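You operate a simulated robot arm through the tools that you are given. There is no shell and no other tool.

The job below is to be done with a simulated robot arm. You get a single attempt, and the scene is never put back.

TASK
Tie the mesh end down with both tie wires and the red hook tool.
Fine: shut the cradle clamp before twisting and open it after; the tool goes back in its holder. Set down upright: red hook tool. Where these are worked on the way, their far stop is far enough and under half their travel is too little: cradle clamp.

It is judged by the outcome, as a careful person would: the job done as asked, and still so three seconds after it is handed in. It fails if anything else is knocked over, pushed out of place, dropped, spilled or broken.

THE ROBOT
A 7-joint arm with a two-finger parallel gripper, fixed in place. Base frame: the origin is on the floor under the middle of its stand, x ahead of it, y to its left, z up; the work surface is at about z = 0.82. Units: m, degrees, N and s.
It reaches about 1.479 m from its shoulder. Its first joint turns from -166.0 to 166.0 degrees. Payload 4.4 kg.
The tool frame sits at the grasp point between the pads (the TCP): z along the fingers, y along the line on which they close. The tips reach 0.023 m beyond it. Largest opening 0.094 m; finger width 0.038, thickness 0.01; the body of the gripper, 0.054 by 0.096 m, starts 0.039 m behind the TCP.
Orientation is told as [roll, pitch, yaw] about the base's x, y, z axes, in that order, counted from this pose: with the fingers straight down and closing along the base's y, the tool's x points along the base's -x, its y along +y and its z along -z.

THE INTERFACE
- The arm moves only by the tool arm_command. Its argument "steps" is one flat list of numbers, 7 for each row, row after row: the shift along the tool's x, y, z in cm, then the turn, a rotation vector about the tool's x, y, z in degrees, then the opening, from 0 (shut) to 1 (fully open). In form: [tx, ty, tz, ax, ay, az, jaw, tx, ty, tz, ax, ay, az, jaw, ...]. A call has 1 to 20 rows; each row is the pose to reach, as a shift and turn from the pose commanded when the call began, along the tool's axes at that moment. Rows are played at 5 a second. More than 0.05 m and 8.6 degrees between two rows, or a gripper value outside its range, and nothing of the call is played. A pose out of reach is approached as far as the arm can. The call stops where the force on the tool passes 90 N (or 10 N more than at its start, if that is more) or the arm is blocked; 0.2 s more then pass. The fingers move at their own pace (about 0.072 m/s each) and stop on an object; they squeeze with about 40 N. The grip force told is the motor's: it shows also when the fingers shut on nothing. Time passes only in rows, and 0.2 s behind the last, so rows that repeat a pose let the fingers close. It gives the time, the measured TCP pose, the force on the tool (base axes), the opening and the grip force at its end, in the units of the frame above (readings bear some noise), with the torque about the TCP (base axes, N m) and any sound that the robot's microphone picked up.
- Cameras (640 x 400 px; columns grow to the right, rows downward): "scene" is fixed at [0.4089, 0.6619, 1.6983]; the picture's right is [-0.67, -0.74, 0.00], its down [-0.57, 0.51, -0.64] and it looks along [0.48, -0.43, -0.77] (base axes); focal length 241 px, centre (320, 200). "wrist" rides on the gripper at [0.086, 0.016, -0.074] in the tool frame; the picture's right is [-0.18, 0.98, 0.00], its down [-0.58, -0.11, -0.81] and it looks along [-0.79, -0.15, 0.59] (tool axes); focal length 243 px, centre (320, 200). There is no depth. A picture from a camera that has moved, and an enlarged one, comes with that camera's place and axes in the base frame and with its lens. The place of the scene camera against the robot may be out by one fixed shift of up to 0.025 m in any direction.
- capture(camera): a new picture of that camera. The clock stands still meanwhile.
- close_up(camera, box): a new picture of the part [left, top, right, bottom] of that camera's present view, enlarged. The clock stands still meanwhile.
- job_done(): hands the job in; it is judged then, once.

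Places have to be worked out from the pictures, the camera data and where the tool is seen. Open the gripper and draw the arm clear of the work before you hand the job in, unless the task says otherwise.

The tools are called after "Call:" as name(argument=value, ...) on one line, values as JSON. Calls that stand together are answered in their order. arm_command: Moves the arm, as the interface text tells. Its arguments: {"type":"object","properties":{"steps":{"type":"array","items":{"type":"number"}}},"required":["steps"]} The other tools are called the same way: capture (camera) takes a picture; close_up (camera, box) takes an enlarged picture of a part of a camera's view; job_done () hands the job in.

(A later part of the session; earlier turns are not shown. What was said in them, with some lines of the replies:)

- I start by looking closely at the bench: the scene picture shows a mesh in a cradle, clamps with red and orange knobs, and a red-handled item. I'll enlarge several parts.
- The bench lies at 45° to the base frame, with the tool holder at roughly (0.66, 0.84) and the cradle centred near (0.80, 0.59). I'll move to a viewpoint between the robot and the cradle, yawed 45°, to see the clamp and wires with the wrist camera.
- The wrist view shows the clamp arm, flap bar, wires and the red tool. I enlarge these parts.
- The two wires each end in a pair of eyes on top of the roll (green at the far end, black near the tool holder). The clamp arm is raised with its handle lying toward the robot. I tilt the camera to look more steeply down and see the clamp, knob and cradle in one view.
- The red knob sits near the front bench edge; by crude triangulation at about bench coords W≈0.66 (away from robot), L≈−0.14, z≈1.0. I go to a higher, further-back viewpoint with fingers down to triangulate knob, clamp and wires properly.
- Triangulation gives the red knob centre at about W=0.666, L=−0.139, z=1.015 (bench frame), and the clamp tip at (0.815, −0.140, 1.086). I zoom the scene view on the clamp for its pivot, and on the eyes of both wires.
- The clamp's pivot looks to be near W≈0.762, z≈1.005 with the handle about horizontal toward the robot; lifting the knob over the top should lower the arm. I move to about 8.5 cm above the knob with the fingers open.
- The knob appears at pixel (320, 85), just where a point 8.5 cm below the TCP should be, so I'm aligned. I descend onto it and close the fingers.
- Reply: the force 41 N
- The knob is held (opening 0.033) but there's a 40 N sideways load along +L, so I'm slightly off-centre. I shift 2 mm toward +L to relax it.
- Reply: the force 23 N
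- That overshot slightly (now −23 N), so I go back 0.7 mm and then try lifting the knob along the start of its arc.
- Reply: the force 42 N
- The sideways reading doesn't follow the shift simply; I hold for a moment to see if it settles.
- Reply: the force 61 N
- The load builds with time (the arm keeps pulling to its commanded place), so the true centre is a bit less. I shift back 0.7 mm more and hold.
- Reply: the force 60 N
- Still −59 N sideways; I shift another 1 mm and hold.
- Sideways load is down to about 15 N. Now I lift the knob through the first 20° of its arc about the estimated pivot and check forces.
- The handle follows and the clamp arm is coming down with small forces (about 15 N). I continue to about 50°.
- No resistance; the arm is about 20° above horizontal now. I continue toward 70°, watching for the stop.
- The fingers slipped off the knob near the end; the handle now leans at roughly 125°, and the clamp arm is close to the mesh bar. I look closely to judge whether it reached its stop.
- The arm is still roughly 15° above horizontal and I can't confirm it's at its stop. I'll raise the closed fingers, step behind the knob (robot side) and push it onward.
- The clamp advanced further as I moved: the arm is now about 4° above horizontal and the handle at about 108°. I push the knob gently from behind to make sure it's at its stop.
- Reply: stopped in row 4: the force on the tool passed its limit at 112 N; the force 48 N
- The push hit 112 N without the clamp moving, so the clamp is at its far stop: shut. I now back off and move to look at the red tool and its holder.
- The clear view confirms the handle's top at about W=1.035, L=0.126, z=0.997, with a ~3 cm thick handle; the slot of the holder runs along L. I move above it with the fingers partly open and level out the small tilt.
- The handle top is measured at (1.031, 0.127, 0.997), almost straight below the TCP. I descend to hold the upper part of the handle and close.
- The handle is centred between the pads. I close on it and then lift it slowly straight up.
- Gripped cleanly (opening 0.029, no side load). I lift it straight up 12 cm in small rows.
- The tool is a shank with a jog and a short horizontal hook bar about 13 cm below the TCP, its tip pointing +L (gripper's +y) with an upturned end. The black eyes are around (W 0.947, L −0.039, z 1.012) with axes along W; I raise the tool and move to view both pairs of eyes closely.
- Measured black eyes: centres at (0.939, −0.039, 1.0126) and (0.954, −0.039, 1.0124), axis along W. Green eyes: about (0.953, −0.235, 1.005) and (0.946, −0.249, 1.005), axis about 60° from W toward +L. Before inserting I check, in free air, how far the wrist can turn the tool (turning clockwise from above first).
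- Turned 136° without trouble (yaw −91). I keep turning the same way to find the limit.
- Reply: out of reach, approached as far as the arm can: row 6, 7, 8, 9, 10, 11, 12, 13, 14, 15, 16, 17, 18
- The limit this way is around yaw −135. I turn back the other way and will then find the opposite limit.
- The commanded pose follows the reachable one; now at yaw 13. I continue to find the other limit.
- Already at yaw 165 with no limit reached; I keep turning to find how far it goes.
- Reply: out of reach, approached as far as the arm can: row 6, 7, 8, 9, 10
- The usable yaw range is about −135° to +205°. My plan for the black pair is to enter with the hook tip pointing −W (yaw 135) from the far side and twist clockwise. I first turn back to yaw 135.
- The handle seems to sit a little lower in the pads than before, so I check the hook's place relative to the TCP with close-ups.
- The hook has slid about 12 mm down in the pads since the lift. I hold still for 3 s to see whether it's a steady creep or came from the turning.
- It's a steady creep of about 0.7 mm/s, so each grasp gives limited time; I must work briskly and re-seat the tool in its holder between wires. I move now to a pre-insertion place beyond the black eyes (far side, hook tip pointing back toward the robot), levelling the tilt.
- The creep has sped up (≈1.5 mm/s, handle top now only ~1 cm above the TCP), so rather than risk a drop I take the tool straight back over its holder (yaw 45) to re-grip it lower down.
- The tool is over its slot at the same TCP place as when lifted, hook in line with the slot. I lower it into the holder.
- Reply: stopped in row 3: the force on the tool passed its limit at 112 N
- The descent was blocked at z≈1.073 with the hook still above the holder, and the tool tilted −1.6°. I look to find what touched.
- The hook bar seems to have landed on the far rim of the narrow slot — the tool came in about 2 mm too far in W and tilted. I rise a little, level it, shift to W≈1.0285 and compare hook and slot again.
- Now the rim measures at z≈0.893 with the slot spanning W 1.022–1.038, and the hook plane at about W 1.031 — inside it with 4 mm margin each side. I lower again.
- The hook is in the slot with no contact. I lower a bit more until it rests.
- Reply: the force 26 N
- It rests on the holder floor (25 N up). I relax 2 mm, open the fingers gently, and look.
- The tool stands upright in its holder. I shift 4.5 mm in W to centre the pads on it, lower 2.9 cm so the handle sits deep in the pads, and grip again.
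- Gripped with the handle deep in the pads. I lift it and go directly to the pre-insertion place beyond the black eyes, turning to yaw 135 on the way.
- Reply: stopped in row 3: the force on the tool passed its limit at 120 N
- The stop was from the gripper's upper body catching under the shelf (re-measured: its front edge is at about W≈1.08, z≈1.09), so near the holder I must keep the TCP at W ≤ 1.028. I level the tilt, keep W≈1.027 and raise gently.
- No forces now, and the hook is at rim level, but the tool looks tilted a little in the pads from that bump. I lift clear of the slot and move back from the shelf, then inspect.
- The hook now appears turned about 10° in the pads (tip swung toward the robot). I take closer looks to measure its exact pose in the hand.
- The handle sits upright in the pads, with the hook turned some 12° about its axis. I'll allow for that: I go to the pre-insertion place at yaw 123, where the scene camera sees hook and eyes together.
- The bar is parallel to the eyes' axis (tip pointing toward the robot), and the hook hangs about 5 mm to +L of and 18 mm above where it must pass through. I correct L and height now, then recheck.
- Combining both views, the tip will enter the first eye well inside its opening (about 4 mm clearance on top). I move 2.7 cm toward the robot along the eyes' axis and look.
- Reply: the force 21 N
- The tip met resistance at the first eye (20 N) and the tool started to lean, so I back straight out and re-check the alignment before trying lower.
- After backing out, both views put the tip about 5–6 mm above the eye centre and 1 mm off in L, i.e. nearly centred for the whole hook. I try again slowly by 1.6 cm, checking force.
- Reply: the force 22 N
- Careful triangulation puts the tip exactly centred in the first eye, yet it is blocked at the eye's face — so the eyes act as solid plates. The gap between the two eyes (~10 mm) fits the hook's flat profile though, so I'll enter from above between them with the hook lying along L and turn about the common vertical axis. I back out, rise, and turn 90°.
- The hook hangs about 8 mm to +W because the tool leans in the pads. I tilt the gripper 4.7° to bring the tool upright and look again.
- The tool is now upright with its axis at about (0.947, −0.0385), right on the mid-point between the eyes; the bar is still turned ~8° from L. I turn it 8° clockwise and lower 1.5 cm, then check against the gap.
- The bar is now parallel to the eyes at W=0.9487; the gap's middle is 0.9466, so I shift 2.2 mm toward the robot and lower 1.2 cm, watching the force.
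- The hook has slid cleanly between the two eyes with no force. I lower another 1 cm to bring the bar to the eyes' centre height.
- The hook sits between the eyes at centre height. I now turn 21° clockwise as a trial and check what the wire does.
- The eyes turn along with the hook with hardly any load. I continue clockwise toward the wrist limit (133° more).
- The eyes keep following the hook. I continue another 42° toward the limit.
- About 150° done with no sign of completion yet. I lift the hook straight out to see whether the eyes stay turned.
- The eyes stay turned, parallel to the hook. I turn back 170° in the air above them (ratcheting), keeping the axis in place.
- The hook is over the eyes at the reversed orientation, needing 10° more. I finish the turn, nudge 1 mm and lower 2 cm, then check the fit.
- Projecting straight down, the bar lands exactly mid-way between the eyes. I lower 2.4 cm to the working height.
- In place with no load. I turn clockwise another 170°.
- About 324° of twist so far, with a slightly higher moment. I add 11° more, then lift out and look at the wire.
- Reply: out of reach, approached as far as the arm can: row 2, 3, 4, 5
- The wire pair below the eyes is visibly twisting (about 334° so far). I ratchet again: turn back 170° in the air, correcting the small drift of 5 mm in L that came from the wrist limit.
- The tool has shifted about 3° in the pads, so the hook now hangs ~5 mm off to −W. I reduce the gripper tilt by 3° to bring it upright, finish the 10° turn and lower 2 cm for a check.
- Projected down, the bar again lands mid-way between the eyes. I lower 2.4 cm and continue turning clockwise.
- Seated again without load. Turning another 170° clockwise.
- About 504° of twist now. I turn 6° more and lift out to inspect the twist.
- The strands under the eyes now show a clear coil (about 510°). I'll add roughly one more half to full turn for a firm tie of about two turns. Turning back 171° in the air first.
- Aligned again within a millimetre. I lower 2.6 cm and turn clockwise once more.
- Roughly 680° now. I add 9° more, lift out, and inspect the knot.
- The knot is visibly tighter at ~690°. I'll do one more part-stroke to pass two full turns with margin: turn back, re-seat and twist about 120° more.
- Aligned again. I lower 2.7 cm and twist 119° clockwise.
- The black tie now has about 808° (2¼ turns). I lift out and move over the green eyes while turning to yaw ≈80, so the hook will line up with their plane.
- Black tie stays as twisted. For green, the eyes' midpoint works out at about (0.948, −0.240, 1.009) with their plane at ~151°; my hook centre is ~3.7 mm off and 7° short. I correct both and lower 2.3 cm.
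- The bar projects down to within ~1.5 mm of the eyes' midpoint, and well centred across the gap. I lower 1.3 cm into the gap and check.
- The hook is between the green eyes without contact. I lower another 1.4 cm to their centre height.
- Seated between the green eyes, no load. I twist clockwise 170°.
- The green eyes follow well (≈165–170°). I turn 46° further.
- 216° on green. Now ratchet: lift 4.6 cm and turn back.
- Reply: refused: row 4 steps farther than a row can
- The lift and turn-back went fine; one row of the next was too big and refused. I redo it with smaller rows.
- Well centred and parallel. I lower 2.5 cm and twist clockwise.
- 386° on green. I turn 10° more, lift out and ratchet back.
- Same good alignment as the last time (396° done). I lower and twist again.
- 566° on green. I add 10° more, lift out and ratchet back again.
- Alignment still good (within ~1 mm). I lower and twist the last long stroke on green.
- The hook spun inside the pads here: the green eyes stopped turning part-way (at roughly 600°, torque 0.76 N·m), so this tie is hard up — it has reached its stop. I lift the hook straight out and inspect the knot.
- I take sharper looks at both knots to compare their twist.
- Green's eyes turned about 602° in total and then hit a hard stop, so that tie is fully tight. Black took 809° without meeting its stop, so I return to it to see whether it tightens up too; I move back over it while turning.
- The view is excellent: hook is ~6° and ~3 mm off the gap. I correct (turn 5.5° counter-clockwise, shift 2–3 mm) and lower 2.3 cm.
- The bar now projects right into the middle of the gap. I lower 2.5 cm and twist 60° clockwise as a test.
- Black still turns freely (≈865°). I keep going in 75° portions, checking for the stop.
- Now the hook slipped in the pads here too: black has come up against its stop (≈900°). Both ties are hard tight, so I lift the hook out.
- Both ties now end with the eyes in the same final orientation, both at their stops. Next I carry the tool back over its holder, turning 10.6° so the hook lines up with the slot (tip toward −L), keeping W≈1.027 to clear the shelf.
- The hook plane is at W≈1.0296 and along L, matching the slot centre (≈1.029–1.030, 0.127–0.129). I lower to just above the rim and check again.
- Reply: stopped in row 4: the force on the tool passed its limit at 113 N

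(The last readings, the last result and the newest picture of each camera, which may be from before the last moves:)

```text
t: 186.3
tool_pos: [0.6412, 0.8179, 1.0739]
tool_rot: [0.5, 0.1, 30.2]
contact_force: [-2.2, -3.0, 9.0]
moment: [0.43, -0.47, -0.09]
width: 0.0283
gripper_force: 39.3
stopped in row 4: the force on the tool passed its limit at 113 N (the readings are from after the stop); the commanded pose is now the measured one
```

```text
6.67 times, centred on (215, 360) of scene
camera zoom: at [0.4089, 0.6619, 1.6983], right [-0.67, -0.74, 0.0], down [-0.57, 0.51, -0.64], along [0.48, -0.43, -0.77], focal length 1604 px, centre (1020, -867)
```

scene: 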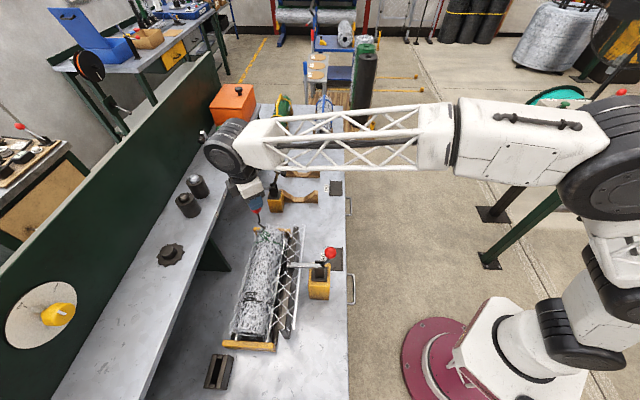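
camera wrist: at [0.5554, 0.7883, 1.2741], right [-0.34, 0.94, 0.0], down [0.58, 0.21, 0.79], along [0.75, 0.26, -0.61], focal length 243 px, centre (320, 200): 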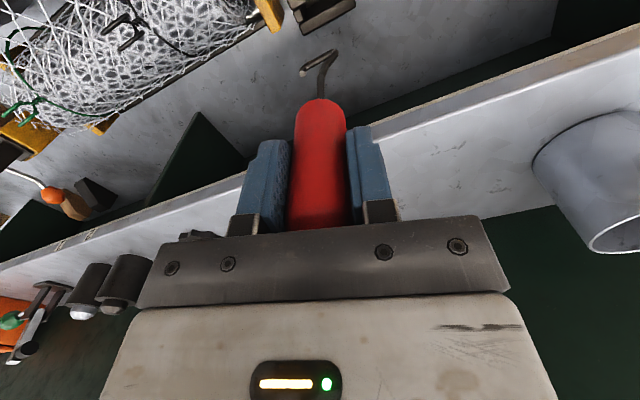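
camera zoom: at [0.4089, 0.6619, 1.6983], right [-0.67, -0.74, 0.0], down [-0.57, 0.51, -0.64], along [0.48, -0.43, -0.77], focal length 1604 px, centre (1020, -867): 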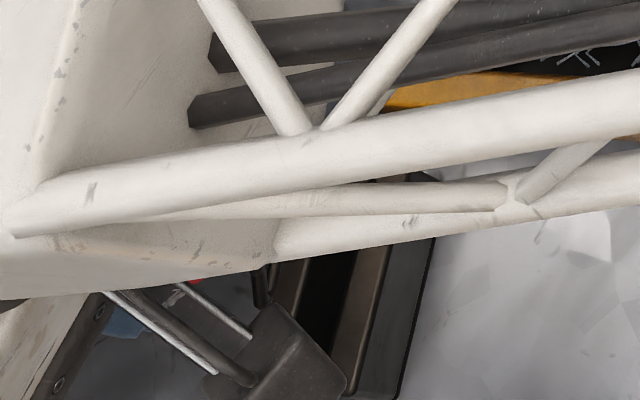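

It touched the shelf again with this hand orientation. I rise, lean the gripper about 3.5° so its top moves away from the shelf, and re-centre so the hook still meets the slot.

Call:
arm_command(steps=[0.1, 0, -1.0, 0.2, -0.5, 0, 0, 0.7, 0.08, -2.1, 0.5, -1.3, 0, 0, 1.29, 0.16, -2.1, 0.5, -2.2, 0, 0])

Call:
close_up(camera="wrist", box=[250, 0, 390, 110])

Call:
capture(camera="wrist")

```text
t: 187.1
tool_pos: [0.6294, 0.8134, 1.093]
tool_rot: [0.1, -1.9, 30.1]
contact_force: [0.5, -0.6, -0.5]
moment: [-0.02, 0.01, 0.0]
width: 0.0283
gripper_force: 39.8
```

```text
3.64 times, centred on (320, 55) of wrist
camera zoom: at [0.5424, 0.7816, 1.1659], right [-0.33, 0.94, 0.01], down [0.53, 0.18, 0.83], along [0.78, 0.28, -0.56], focal length 882 px, centre (320, 727)
```

zoom: 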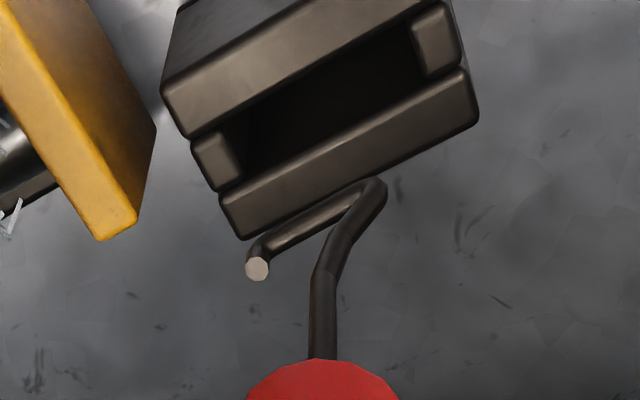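

```text
taken
camera wrist: at [0.5424, 0.7816, 1.1659], right [-0.33, 0.94, 0.01], down [0.53, 0.18, 0.83], along [0.78, 0.28, -0.56], focal length 243 px, centre (320, 200)
```

wrist: 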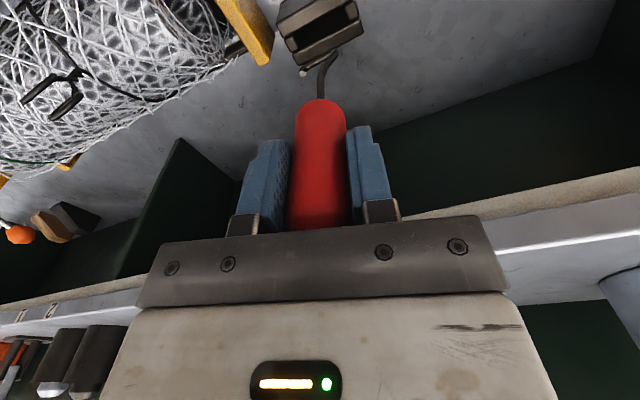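

The hook now sits at W≈1.027 with the TCP near 1.018, well clear of the shelf. I shift 2.5 mm to the slot centre and lower 8 cm.

Call:
arm_command(steps=[-0.24, 0.06, 0, 0, 0, 0, 0, -0.18, 0.06, 2.0, 0, 0, 0, 0, -0.11, 0.06, 4.0, 0, 0, 0, 0, -0.04, 0.06, 6.0, 0, 0, 0, 0, 0.03, 0.06, 8.0, 0, 0, 0, 0])

Call:
capture(camera="wrist")

Call:
close_up(camera="wrist", box=[250, 0, 390, 110])

```text
t: 188.3
tool_pos: [0.6317, 0.8156, 1.013]
tool_rot: [0.1, -2.0, 30.2]
contact_force: [0.5, 0.3, -0.9]
moment: [0.03, 0.01, 0.0]
width: 0.0282
gripper_force: 40.3
```

```text
taken
camera wrist: at [0.545, 0.7845, 1.085], right [-0.33, 0.94, 0.01], down [0.53, 0.18, 0.83], along [0.78, 0.28, -0.56], focal length 243 px, centre (320, 200)
```

wrist: 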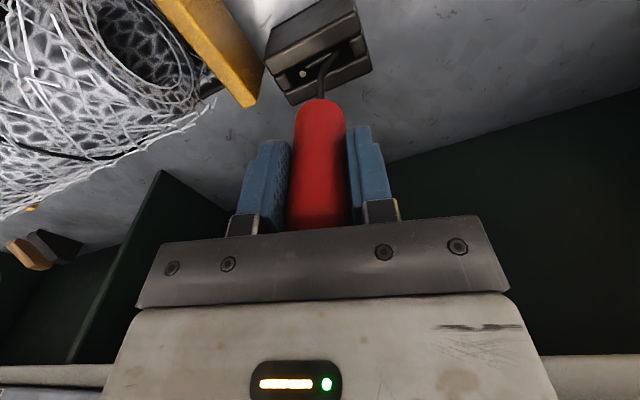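

```text
3.64 times, centred on (320, 55) of wrist
camera zoom: at [0.545, 0.7845, 1.085], right [-0.33, 0.94, 0.01], down [0.53, 0.18, 0.83], along [0.78, 0.28, -0.56], focal length 882 px, centre (320, 727)
```

zoom: 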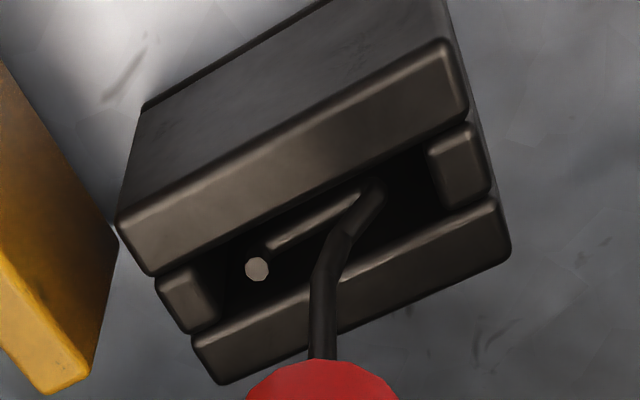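

The hook is inside the slot with no force. I lower 2.5 cm more and then straighten the tool upright while keeping the hook in place.

Call:
arm_command(steps=[0.04, 0, 1.25, 0, 0, 0, 0, 0.08, 0, 2.5, 0, 0, 0, 0, -0.18, 0, 2.5, 0, 1.1, 0, 0, -0.45, 0, 2.5, 0, 2.2, 0, 0, -0.71, 0, 2.5, 0, 3.3, 0, 0])

Call:
capture(camera="wrist")

```text
t: 189.5
tool_pos: [0.6375, 0.8185, 0.9898]
tool_rot: [0.1, 1.4, 30.2]
contact_force: [-0.5, 0.5, -1.1]
moment: [0.01, 0.01, -0.02]
width: 0.0282
gripper_force: 40.0
```

```text
taken
camera wrist: at [0.5551, 0.7898, 1.0661], right [-0.33, 0.94, 0.0], down [0.57, 0.21, 0.79], along [0.75, 0.26, -0.61], focal length 243 px, centre (320, 200)
```

wrist: 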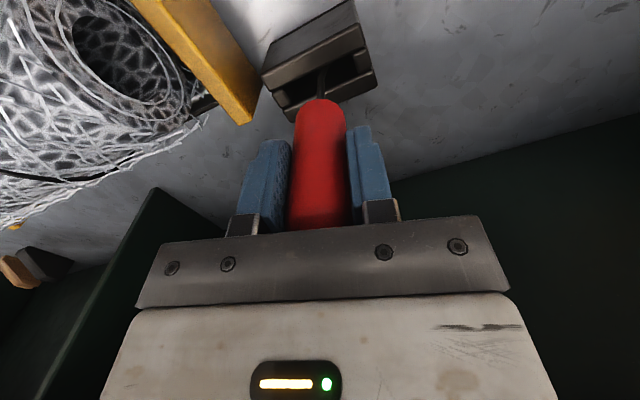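

Upright in the slot with no load. I lower the last ~2.5 cm gently until it rests.

Call:
arm_command(steps=[-0.02, 0, 1.0, 0, 0, 0, 0, -0.05, 0, 1.9, 0, 0, 0, 0])

Call:
arm_command(steps=[-0.01, 0, 0.25, 0, 0, 0, 0, -0.01, 0, 0.5, 0, 0, 0, 0])

```text
t: 190.1
tool_pos: [0.6384, 0.8184, 0.9691]
tool_rot: [0.1, 1.2, 30.1]
contact_force: [0.3, 0.2, -0.5]
moment: [0.0, 0.01, 0.01]
width: 0.0283
gripper_force: 39.7
```

```text
t: 190.7
tool_pos: [0.638, 0.8194, 0.9666]
tool_rot: [0.2, 1.4, 30.2]
contact_force: [-0.9, -1.4, 5.9]
moment: [-0.13, 0.27, 0.02]
width: 0.0282
gripper_force: 40.0
```

It touches the holder floor (6 N). I open the fingers gradually and look.

Call:
arm_command(steps=[0, 0, 0, 0, 0, 0, 0.15, 0, 0, 0, 0, 0, 0, 0.32, 0, 0, 0, 0, 0, 0, 0.4, 0, 0, 0, 0, 0, 0, 0.5, 0, 0, 0, 0, 0, 0, 0.6])

Call:
capture(camera="wrist")

Call:
close_up(camera="wrist", box=[230, 40, 410, 240])

```text
t: 191.9
tool_pos: [0.6382, 0.8194, 0.9647]
tool_rot: [0.1, 1.3, 30.2]
contact_force: [-0.6, -0.2, -0.4]
moment: [0.01, -0.01, 0.0]
width: 0.0564
gripper_force: 0.0
```

```text
taken
camera wrist: at [0.5552, 0.7901, 1.0417], right [-0.34, 0.94, 0.0], down [0.57, 0.21, 0.79], along [0.75, 0.26, -0.61], focal length 243 px, centre (320, 200)
```

wrist: 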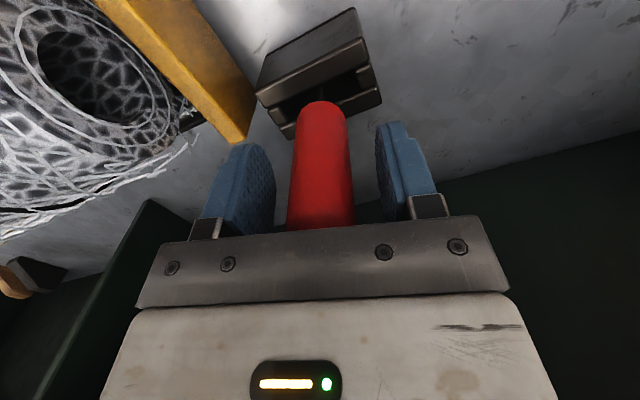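

```text
2.00 times, centred on (320, 140) of wrist
camera zoom: at [0.5552, 0.7901, 1.0417], right [-0.34, 0.94, 0.0], down [0.57, 0.21, 0.79], along [0.75, 0.26, -0.61], focal length 485 px, centre (320, 320)
```

zoom: 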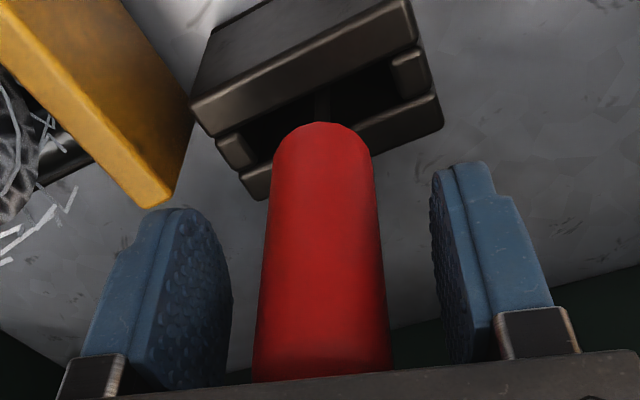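

The tool stands upright in its holder. I slide the open fingers 1.6 cm back toward the robot (handle stays between them), lean the top away from the shelf, then rise clear.

Call:
arm_command(steps=[0.6, 0, 0, 0, -1.1, 0, 0.6, 1.2, 0, 0, 0, -2.2, 0, 0.6, 1.6, 0, 0, 0, -3.3, 0, 0.6, 1.65, 0, -2.0, 0, -3.3, 0, 0.6, 1.7, 0, -4.5, 0, -3.3, 0, 0.6, 1.76, 0, -7.0, 0, -3.3, 0, 0.6, 1.83, 0, -10.0, 0, -3.3, 0, 0.6, 1.9, 0, -13.5, 0, -3.3, 0, 0.6])

Call:
capture(camera="wrist")

Call:
capture(camera="scene")

```text
t: 193.7
tool_pos: [0.6232, 0.8108, 1.1011]
tool_rot: [0.1, -1.9, 30.3]
contact_force: [0.2, -0.1, -1.2]
moment: [0.01, -0.02, 0.0]
width: 0.0564
gripper_force: 0.0
```

```text
taken
camera wrist: at [0.5365, 0.7788, 1.1718], right [-0.33, 0.94, 0.01], down [0.53, 0.18, 0.83], along [0.78, 0.28, -0.56], focal length 243 px, centre (320, 200)
```

wrist: 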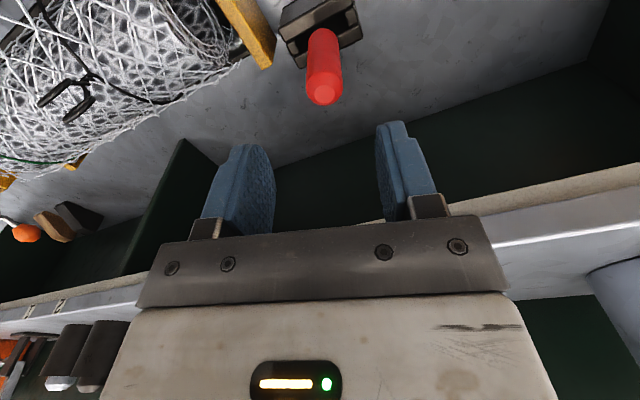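

```text
taken
```

scene: 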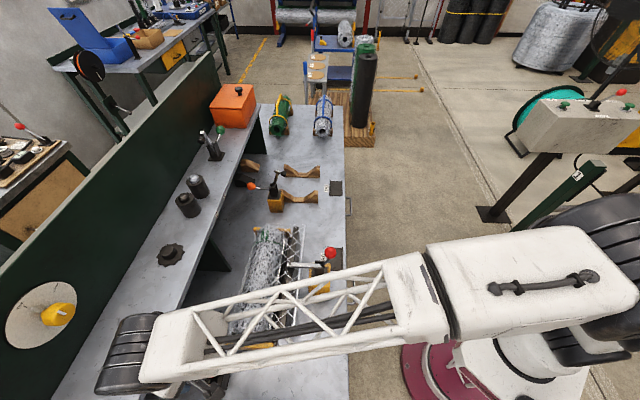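

The tool is standing upright in the holder. Now to reopen the clamp: I rise and travel to above the red knob (about W 0.731, L −0.139), turning back to yaw 45 and levelling.

Call:
arm_command(steps=[-0.13, 0, -4.0, 0, 0, 0, 0.6, -0.27, 0, -8.0, 0, 0, 0, 0.6, -0.4, 0, -12.0, 0, 0, 0, 0.6, 1.88, -3.7, -12.0, -0.03, 0.21, -1.63, 0.7, 4.16, -7.4, -12.0, -0.06, 0.42, -3.26, 0.75, 6.44, -11.1, -12.0, -0.08, 0.63, -4.9, 0.75, 8.72, -14.8, -12.0, -0.11, 0.84, -6.53, 0.75, 11.0, -18.5, -12.0, -0.14, 1.06, -8.16, 0.75, 13.28, -22.2, -12.0, -0.17, 1.27, -9.79, 0.75, 15.56, -25.9, -12.0, -0.19, 1.48, -11.43, 0.75, 17.84, -29.6, -12.0, -0.22, 1.69, -13.06, 0.75, 20.12, -33.3, -12.0, -0.25, 1.9, -14.69, 0.75])

Call:
capture(camera="wrist")

Call:
close_up(camera="scene", box=[270, 190, 370, 310])

Call:
close_up(camera="scene", box=[170, 320, 260, 400])

```text
t: 196.3
tool_pos: [0.6144, 0.4196, 1.2148]
tool_rot: [0.0, -0.1, 44.9]
contact_force: [0.5, 0.2, -0.6]
moment: [0.01, 0.05, -0.01]
width: 0.0704
gripper_force: 0.1
```

```text
taken
camera wrist: at [0.54, 0.3696, 1.2894], right [-0.56, 0.83, 0.0], down [0.49, 0.33, 0.81], along [0.67, 0.46, -0.59], focal length 243 px, centre (320, 200)
```

wrist: 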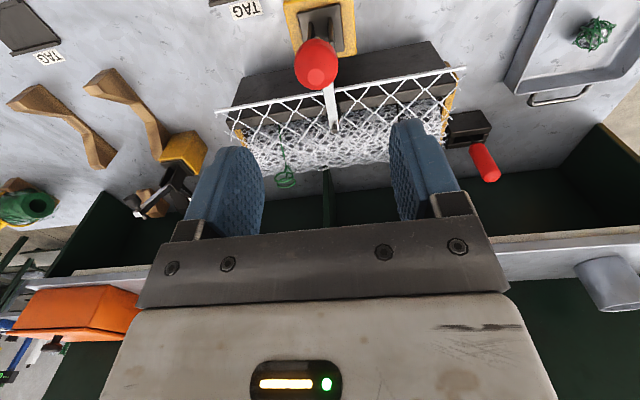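

```text
3.33 times, centred on (320, 250) of scene
camera zoom: at [0.4089, 0.6619, 1.6983], right [-0.67, -0.74, 0.0], down [-0.57, 0.51, -0.64], along [0.48, -0.43, -0.77], focal length 802 px, centre (320, 33)
```

zoom: 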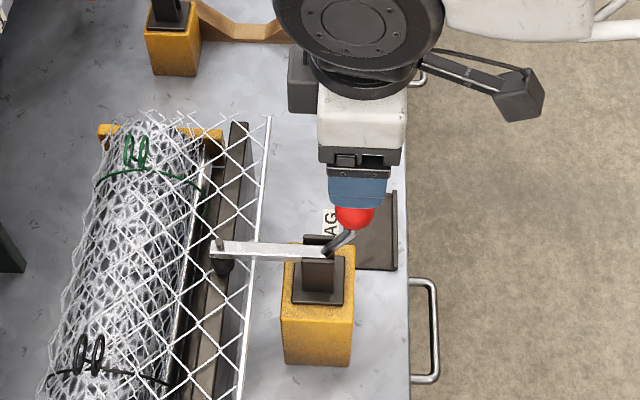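

```text
5.00 times, centred on (215, 360) of scene
camera zoom: at [0.4089, 0.6619, 1.6983], right [-0.67, -0.74, 0.0], down [-0.57, 0.51, -0.64], along [0.48, -0.43, -0.77], focal length 1203 px, centre (845, -600)
```

zoom: 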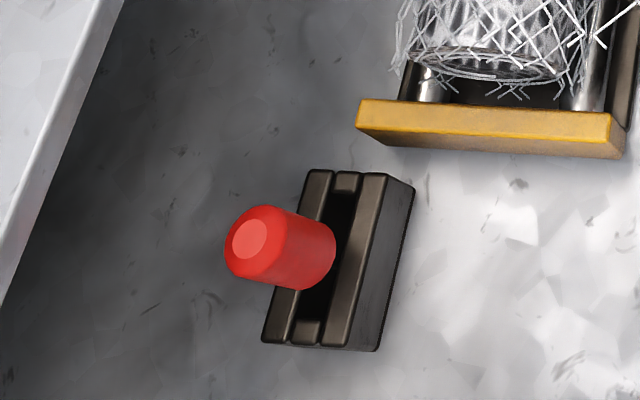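

The tool sits upright in its holder like at the start. The knob is at about (0.728, −0.1395, 1.0955); I descend onto it and close.

Call:
arm_command(steps=[0.12, -0.3, 4.0, 0, 0, 0, 0.75, 0.12, -0.3, 8.0, 0, 0, 0, 0.75, 0.12, -0.3, 12.0, 0, 0, 0, 0.75, 0.12, -0.3, 12.0, 0, 0, 0, 0.4, 0.12, -0.3, 12.0, 0, 0, 0, 0.1, 0.12, -0.3, 12.0, 0, 0, 0, 0.1])

Call:
capture(camera="wrist")

```text
t: 197.7
tool_pos: [0.6164, 0.4188, 1.0946]
tool_rot: [-0.1, -0.2, 44.8]
contact_force: [23.3, -19.9, -5.2]
moment: [0.5, -0.47, -0.01]
width: 0.0325
gripper_force: 44.8
```

```text
taken
camera wrist: at [0.5419, 0.3681, 1.1689], right [-0.56, 0.83, 0.0], down [0.49, 0.33, 0.81], along [0.67, 0.45, -0.59], focal length 243 px, centre (320, 200)
```

wrist: 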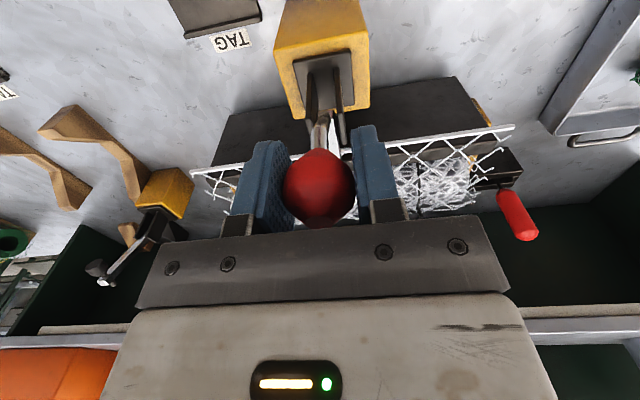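

Holding the knob (a 30 N side load, which I relieve by 1 mm). I pull it back along its arc for the first 18°.

Call:
arm_command(steps=[0, -0.1, 0, 0, 0, 0, 0.1, 0.84, -0.1, 0.36, 0, 0, 0, 0.1, 1.72, -0.1, 0.85, 0, 0, 0, 0.1, 2.55, -0.1, 1.43, 0, 0, 0, 0.1])

Call:
close_up(camera="scene", box=[270, 200, 370, 310])

Call:
capture(camera="wrist")

```text
t: 198.7
tool_pos: [0.5966, 0.4005, 1.0784]
tool_rot: [0.2, -0.1, 44.9]
contact_force: [-5.8, 19.3, 14.8]
moment: [0.46, -0.57, 0.01]
width: 0.0328
gripper_force: 44.2
```

```text
3.64 times, centred on (320, 255) of scene
camera zoom: at [0.4089, 0.6619, 1.6983], right [-0.67, -0.74, 0.0], down [-0.57, 0.51, -0.64], along [0.48, -0.43, -0.77], focal length 875 px, centre (320, 0)
```

zoom: 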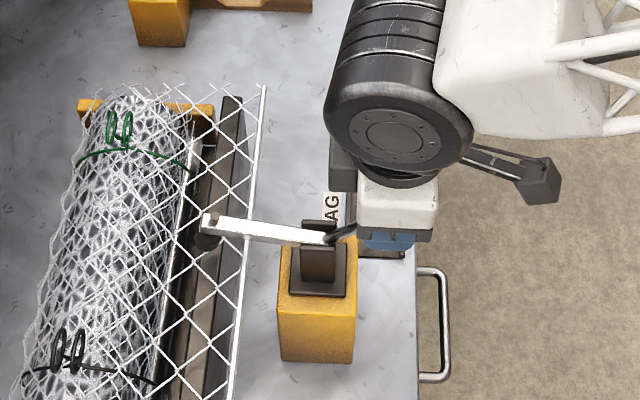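

```text
taken
camera wrist: at [0.5228, 0.3487, 1.154], right [-0.56, 0.83, 0.0], down [0.49, 0.33, 0.81], along [0.67, 0.46, -0.59], focal length 243 px, centre (320, 200)
```

wrist: 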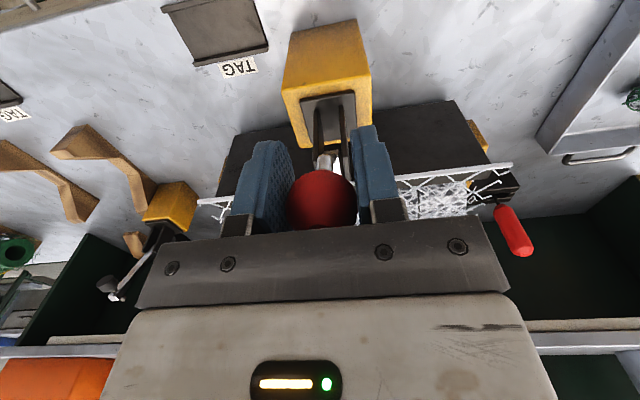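

The clamp follows, but the knob sits ~8 mm above my TCP, so the real arc is tighter (pivot nearer W 0.744, z 1.016, radius ≈ 0.08). I follow the corrected arc for the next part.

Call:
arm_command(steps=[0.92, 0.05, 0.65, 0, 0, 0, 0.1, 1.74, 0.05, 1.3, 0, 0, 0, 0.1, 2.45, 0.05, 2.1, 0, 0, 0, 0.1, 3.04, 0.05, 3.0, 0, 0, 0, 0.1])

Call:
close_up(camera="scene", box=[270, 200, 370, 310])

Call:
capture(camera="wrist")

```text
t: 199.7
tool_pos: [0.5753, 0.3762, 1.0475]
tool_rot: [0.1, 0.0, 44.9]
contact_force: [-31.2, 29.0, 6.0]
moment: [0.01, -0.69, 0.45]
width: 0.0329
gripper_force: 41.0
```

```text
3.64 times, centred on (320, 255) of scene
camera zoom: at [0.4089, 0.6619, 1.6983], right [-0.67, -0.74, 0.0], down [-0.57, 0.51, -0.64], along [0.48, -0.43, -0.77], focal length 875 px, centre (320, 0)
```

zoom: 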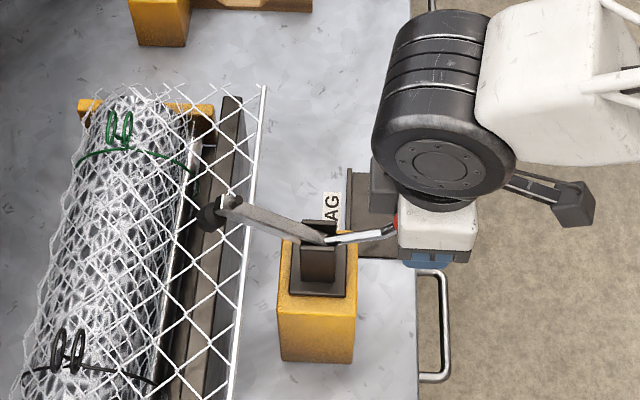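

```text
taken
camera wrist: at [0.5012, 0.3271, 1.1226], right [-0.56, 0.83, 0.0], down [0.49, 0.33, 0.81], along [0.67, 0.45, -0.59], focal length 243 px, centre (320, 200)
```

wrist: 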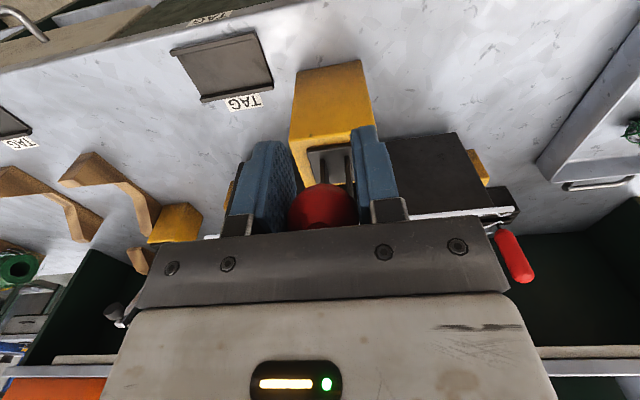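

The knob is at about 146° of its arc now, lagging ~1 cm behind my TCP but still held. I continue down the rest of the arc toward the open stop, easing the offset and the side load.

Call:
arm_command(steps=[0.42, 0.1, 0.76, 0, 0, 0, 0.1, 0.77, 0.1, 1.61, 0, 0, 0, 0.1, 1.02, 0.1, 2.48, 0, 0, 0, 0.1, 1.17, 0.1, 3.41, 0, 0, 0, 0.1, 1.17, 0.1, 4.0, 0, 0, 0, 0.1])

Call:
close_up(camera="scene", box=[270, 200, 370, 310])

Call:
capture(camera="wrist")

```text
t: 200.9
tool_pos: [0.5671, 0.3689, 1.0089]
tool_rot: [0.0, 0.0, 44.8]
contact_force: [-29.8, 10.9, 9.0]
moment: [0.58, -1.31, 0.3]
width: 0.0329
gripper_force: 45.3
```

```text
3.64 times, centred on (320, 255) of scene
camera zoom: at [0.4089, 0.6619, 1.6983], right [-0.67, -0.74, 0.0], down [-0.57, 0.51, -0.64], along [0.48, -0.43, -0.77], focal length 875 px, centre (320, 0)
```

zoom: 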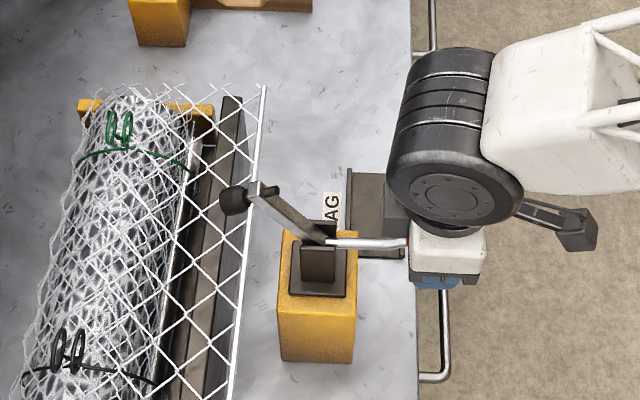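

```text
taken
camera wrist: at [0.4929, 0.3189, 1.0827], right [-0.56, 0.83, 0.0], down [0.49, 0.33, 0.81], along [0.67, 0.45, -0.59], focal length 243 px, centre (320, 200)
```

wrist: 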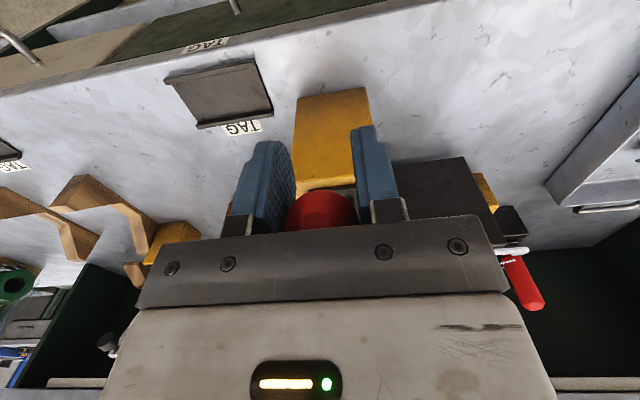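

The handle is nearly back to horizontal (about 94% of its travel). I press a little further down to bring it to its open stop.

Call:
arm_command(steps=[0.0, 0.05, 0.35, 0, 0, 0, 0.1, 0.0, 0.05, 0.7, 0, 0, 0, 0.1, 0.0, 0.05, 1.0, 0, 0, 0, 0.1])

Call:
close_up(camera="scene", box=[270, 200, 370, 310])

```text
t: 201.7
tool_pos: [0.5676, 0.3707, 0.9974]
tool_rot: [0.0, -0.1, 44.8]
contact_force: [-22.9, -0.6, 11.8]
moment: [0.93, -1.32, 0.15]
width: 0.0326
gripper_force: 45.0
```

```text
3.64 times, centred on (320, 255) of scene
camera zoom: at [0.4089, 0.6619, 1.6983], right [-0.67, -0.74, 0.0], down [-0.57, 0.51, -0.64], along [0.48, -0.43, -0.77], focal length 875 px, centre (320, 0)
```

zoom: 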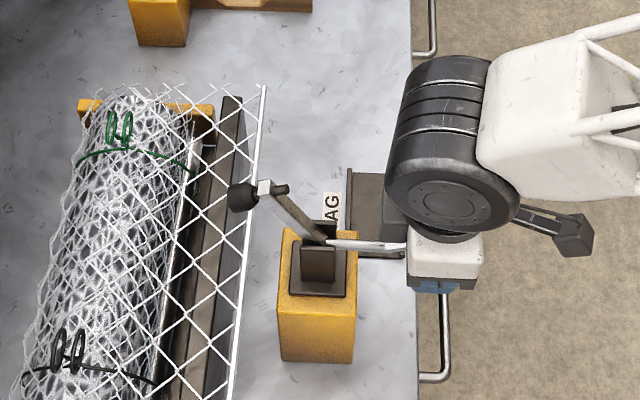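

Nearly there; I press down another 8 mm, watching for the stop.

Call:
arm_command(steps=[-0.1, 0, 0.4, 0, 0, 0, 0.1, -0.1, 0, 0.8, 0, 0, 0, 0.1, -0.1, 0, 1.0, 0, 0, 0, 0.1])

Call:
close_up(camera="scene", box=[270, 200, 370, 310])

Call:
capture(camera="wrist")

```text
t: 202.5
tool_pos: [0.5687, 0.3712, 0.9919]
tool_rot: [0.0, -0.1, 45.0]
contact_force: [-25.5, 0.5, 27.6]
moment: [0.34, -0.86, 0.12]
width: 0.0326
gripper_force: 45.0
```

```text
3.64 times, centred on (320, 255) of scene
camera zoom: at [0.4089, 0.6619, 1.6983], right [-0.67, -0.74, 0.0], down [-0.57, 0.51, -0.64], along [0.48, -0.43, -0.77], focal length 875 px, centre (320, 0)
```

zoom: 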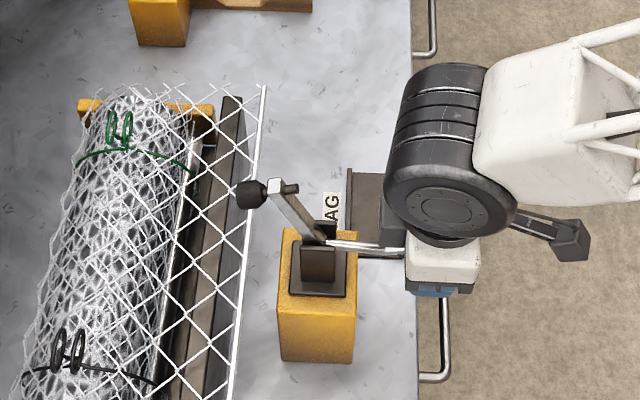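

```text
taken
camera wrist: at [0.4939, 0.32, 1.0648], right [-0.56, 0.83, 0.0], down [0.49, 0.33, 0.81], along [0.67, 0.46, -0.59], focal length 243 px, centre (320, 200)
```

wrist: 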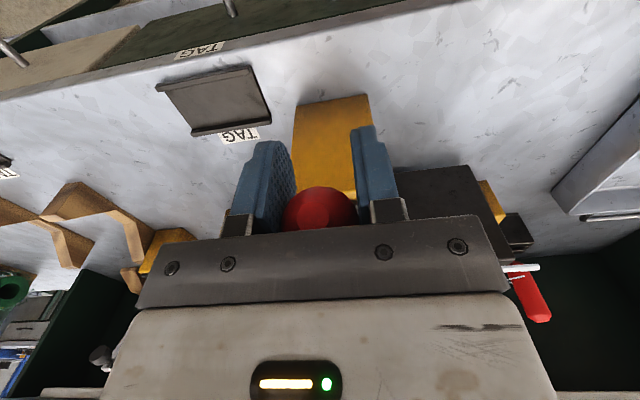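

The clamp arm and tip are back exactly at their original open position, with the stop felt at 28 N. I open the fingers and look before lifting away.

Call:
arm_command(steps=[0, 0, -0.2, 0, 0, 0, 0.3, 0, 0, -0.2, 0, 0, 0, 0.6, 0, 0, -0.2, 0, 0, 0, 0.75, 0, 0, -0.2, 0, 0, 0, 0.75])

Call:
arm_command(steps=[0, 0, -2.0, 0, 0, 0, 0.75, 0, 0, -5.0, 0, 0, 0, 0.75, 0.5, 0, -9.0, 0, 0, 0, 0.75, 2.0, 0, -13.0, 0, 0, 0, 0.75, 3.5, 0, -17.0, 0, 0, 0, 0.75, 5.0, 0, -21.0, 0, 0, 0, 0.75, 5.0, 0, -25.0, 0, 0, 0, 0.75, 5.0, 0, -29.0, 0, 0, 0, 0.75, 5.0, 0, -33.0, 0, 0, 0, 0.75])

Call:
capture(camera="scene")

Call:
capture(camera="wrist")

Call:
close_up(camera="scene", box=[210, 200, 370, 320])

Call:
close_up(camera="scene", box=[170, 310, 290, 400])

```text
t: 203.5
tool_pos: [0.5673, 0.3698, 0.9904]
tool_rot: [0.0, -0.1, 45.0]
contact_force: [0.5, -0.4, 0.4]
moment: [-0.01, 0.0, -0.02]
width: 0.0705
gripper_force: 0.1
```

```text
t: 205.5
tool_pos: [0.5321, 0.3355, 1.3212]
tool_rot: [0.1, 0.0, 44.9]
contact_force: [-0.5, -0.6, -0.2]
moment: [-0.01, 0.05, 0.02]
width: 0.0705
gripper_force: 0.1
```

```text
taken
```

scene: 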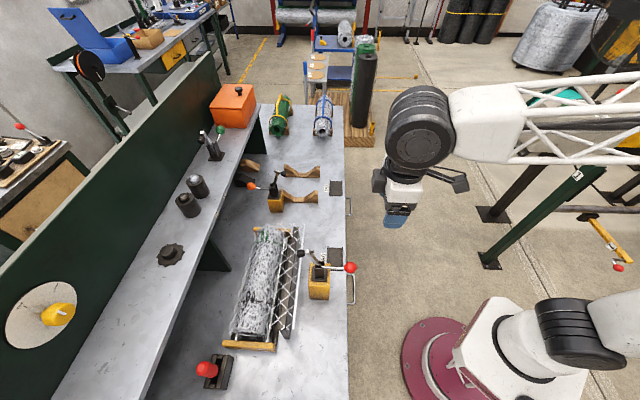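

```text
taken
camera wrist: at [0.4587, 0.2845, 1.3957], right [-0.56, 0.83, 0.0], down [0.49, 0.33, 0.81], along [0.67, 0.45, -0.59], focal length 243 px, centre (320, 200)
```

wrist: 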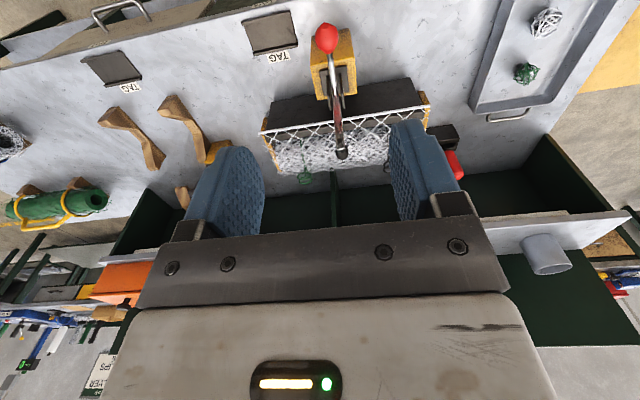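

```text
3.33 times, centred on (290, 260) of scene
camera zoom: at [0.4089, 0.6619, 1.6983], right [-0.67, -0.74, 0.0], down [-0.57, 0.51, -0.64], along [0.48, -0.43, -0.77], focal length 802 px, centre (420, 0)
```

zoom: 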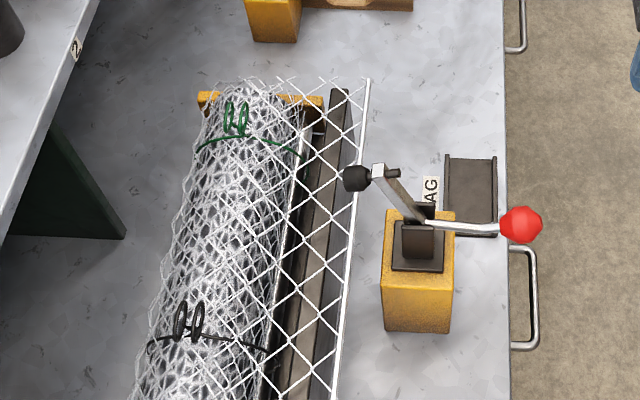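

```text
4.44 times, centred on (230, 355) of scene
camera zoom: at [0.4089, 0.6619, 1.6983], right [-0.67, -0.74, 0.0], down [-0.57, 0.51, -0.64], along [0.48, -0.43, -0.77], focal length 1069 px, centre (720, -489)
```

zoom: 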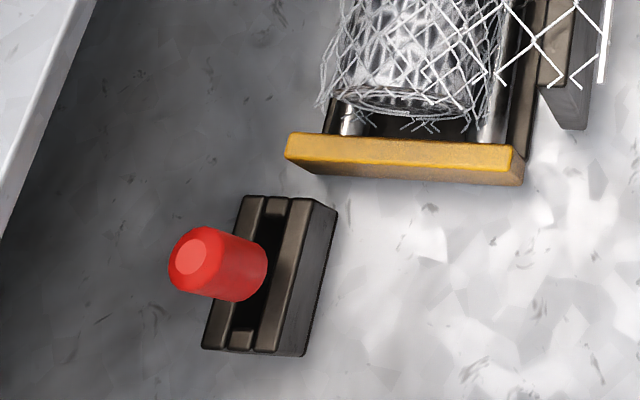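

Final check: both ties are at their stops and hold the mesh end down with the clamp open at its original position. The hook tool stands upright in its holder, nothing else has moved, and the gripper is open with the arm clear. I hand the job in.

Call:
job_done()

```text
The job is handed in.
```

The job is handed in. The mesh end is tied down with both wires, and it stayed down after I opened the clamp.

- **Clamp:** I shut it to its far stop before twisting. Afterwards I opened it again, and it is back at its starting position.
- **Tie wires:** I twisted both clockwise until they would not turn any further, about 900° for the black wire and 600° for the green. The loops acted as solid in the simulation, so the hook could not pass through them. I set it between each pair of loops and turned them together.
- **Hook tool:** It is back in its holder, standing upright, with the hook tip pointing the opposite way along the slot from how it started.
- **Contacts:** While moving the tool in and out of the holder, the gripper hit the shelf edge three times, at 112–120 N. The items on the shelf look to be where they were at the start, and I saw nothing else moved.

The gripper is open and the arm is clear of the work.
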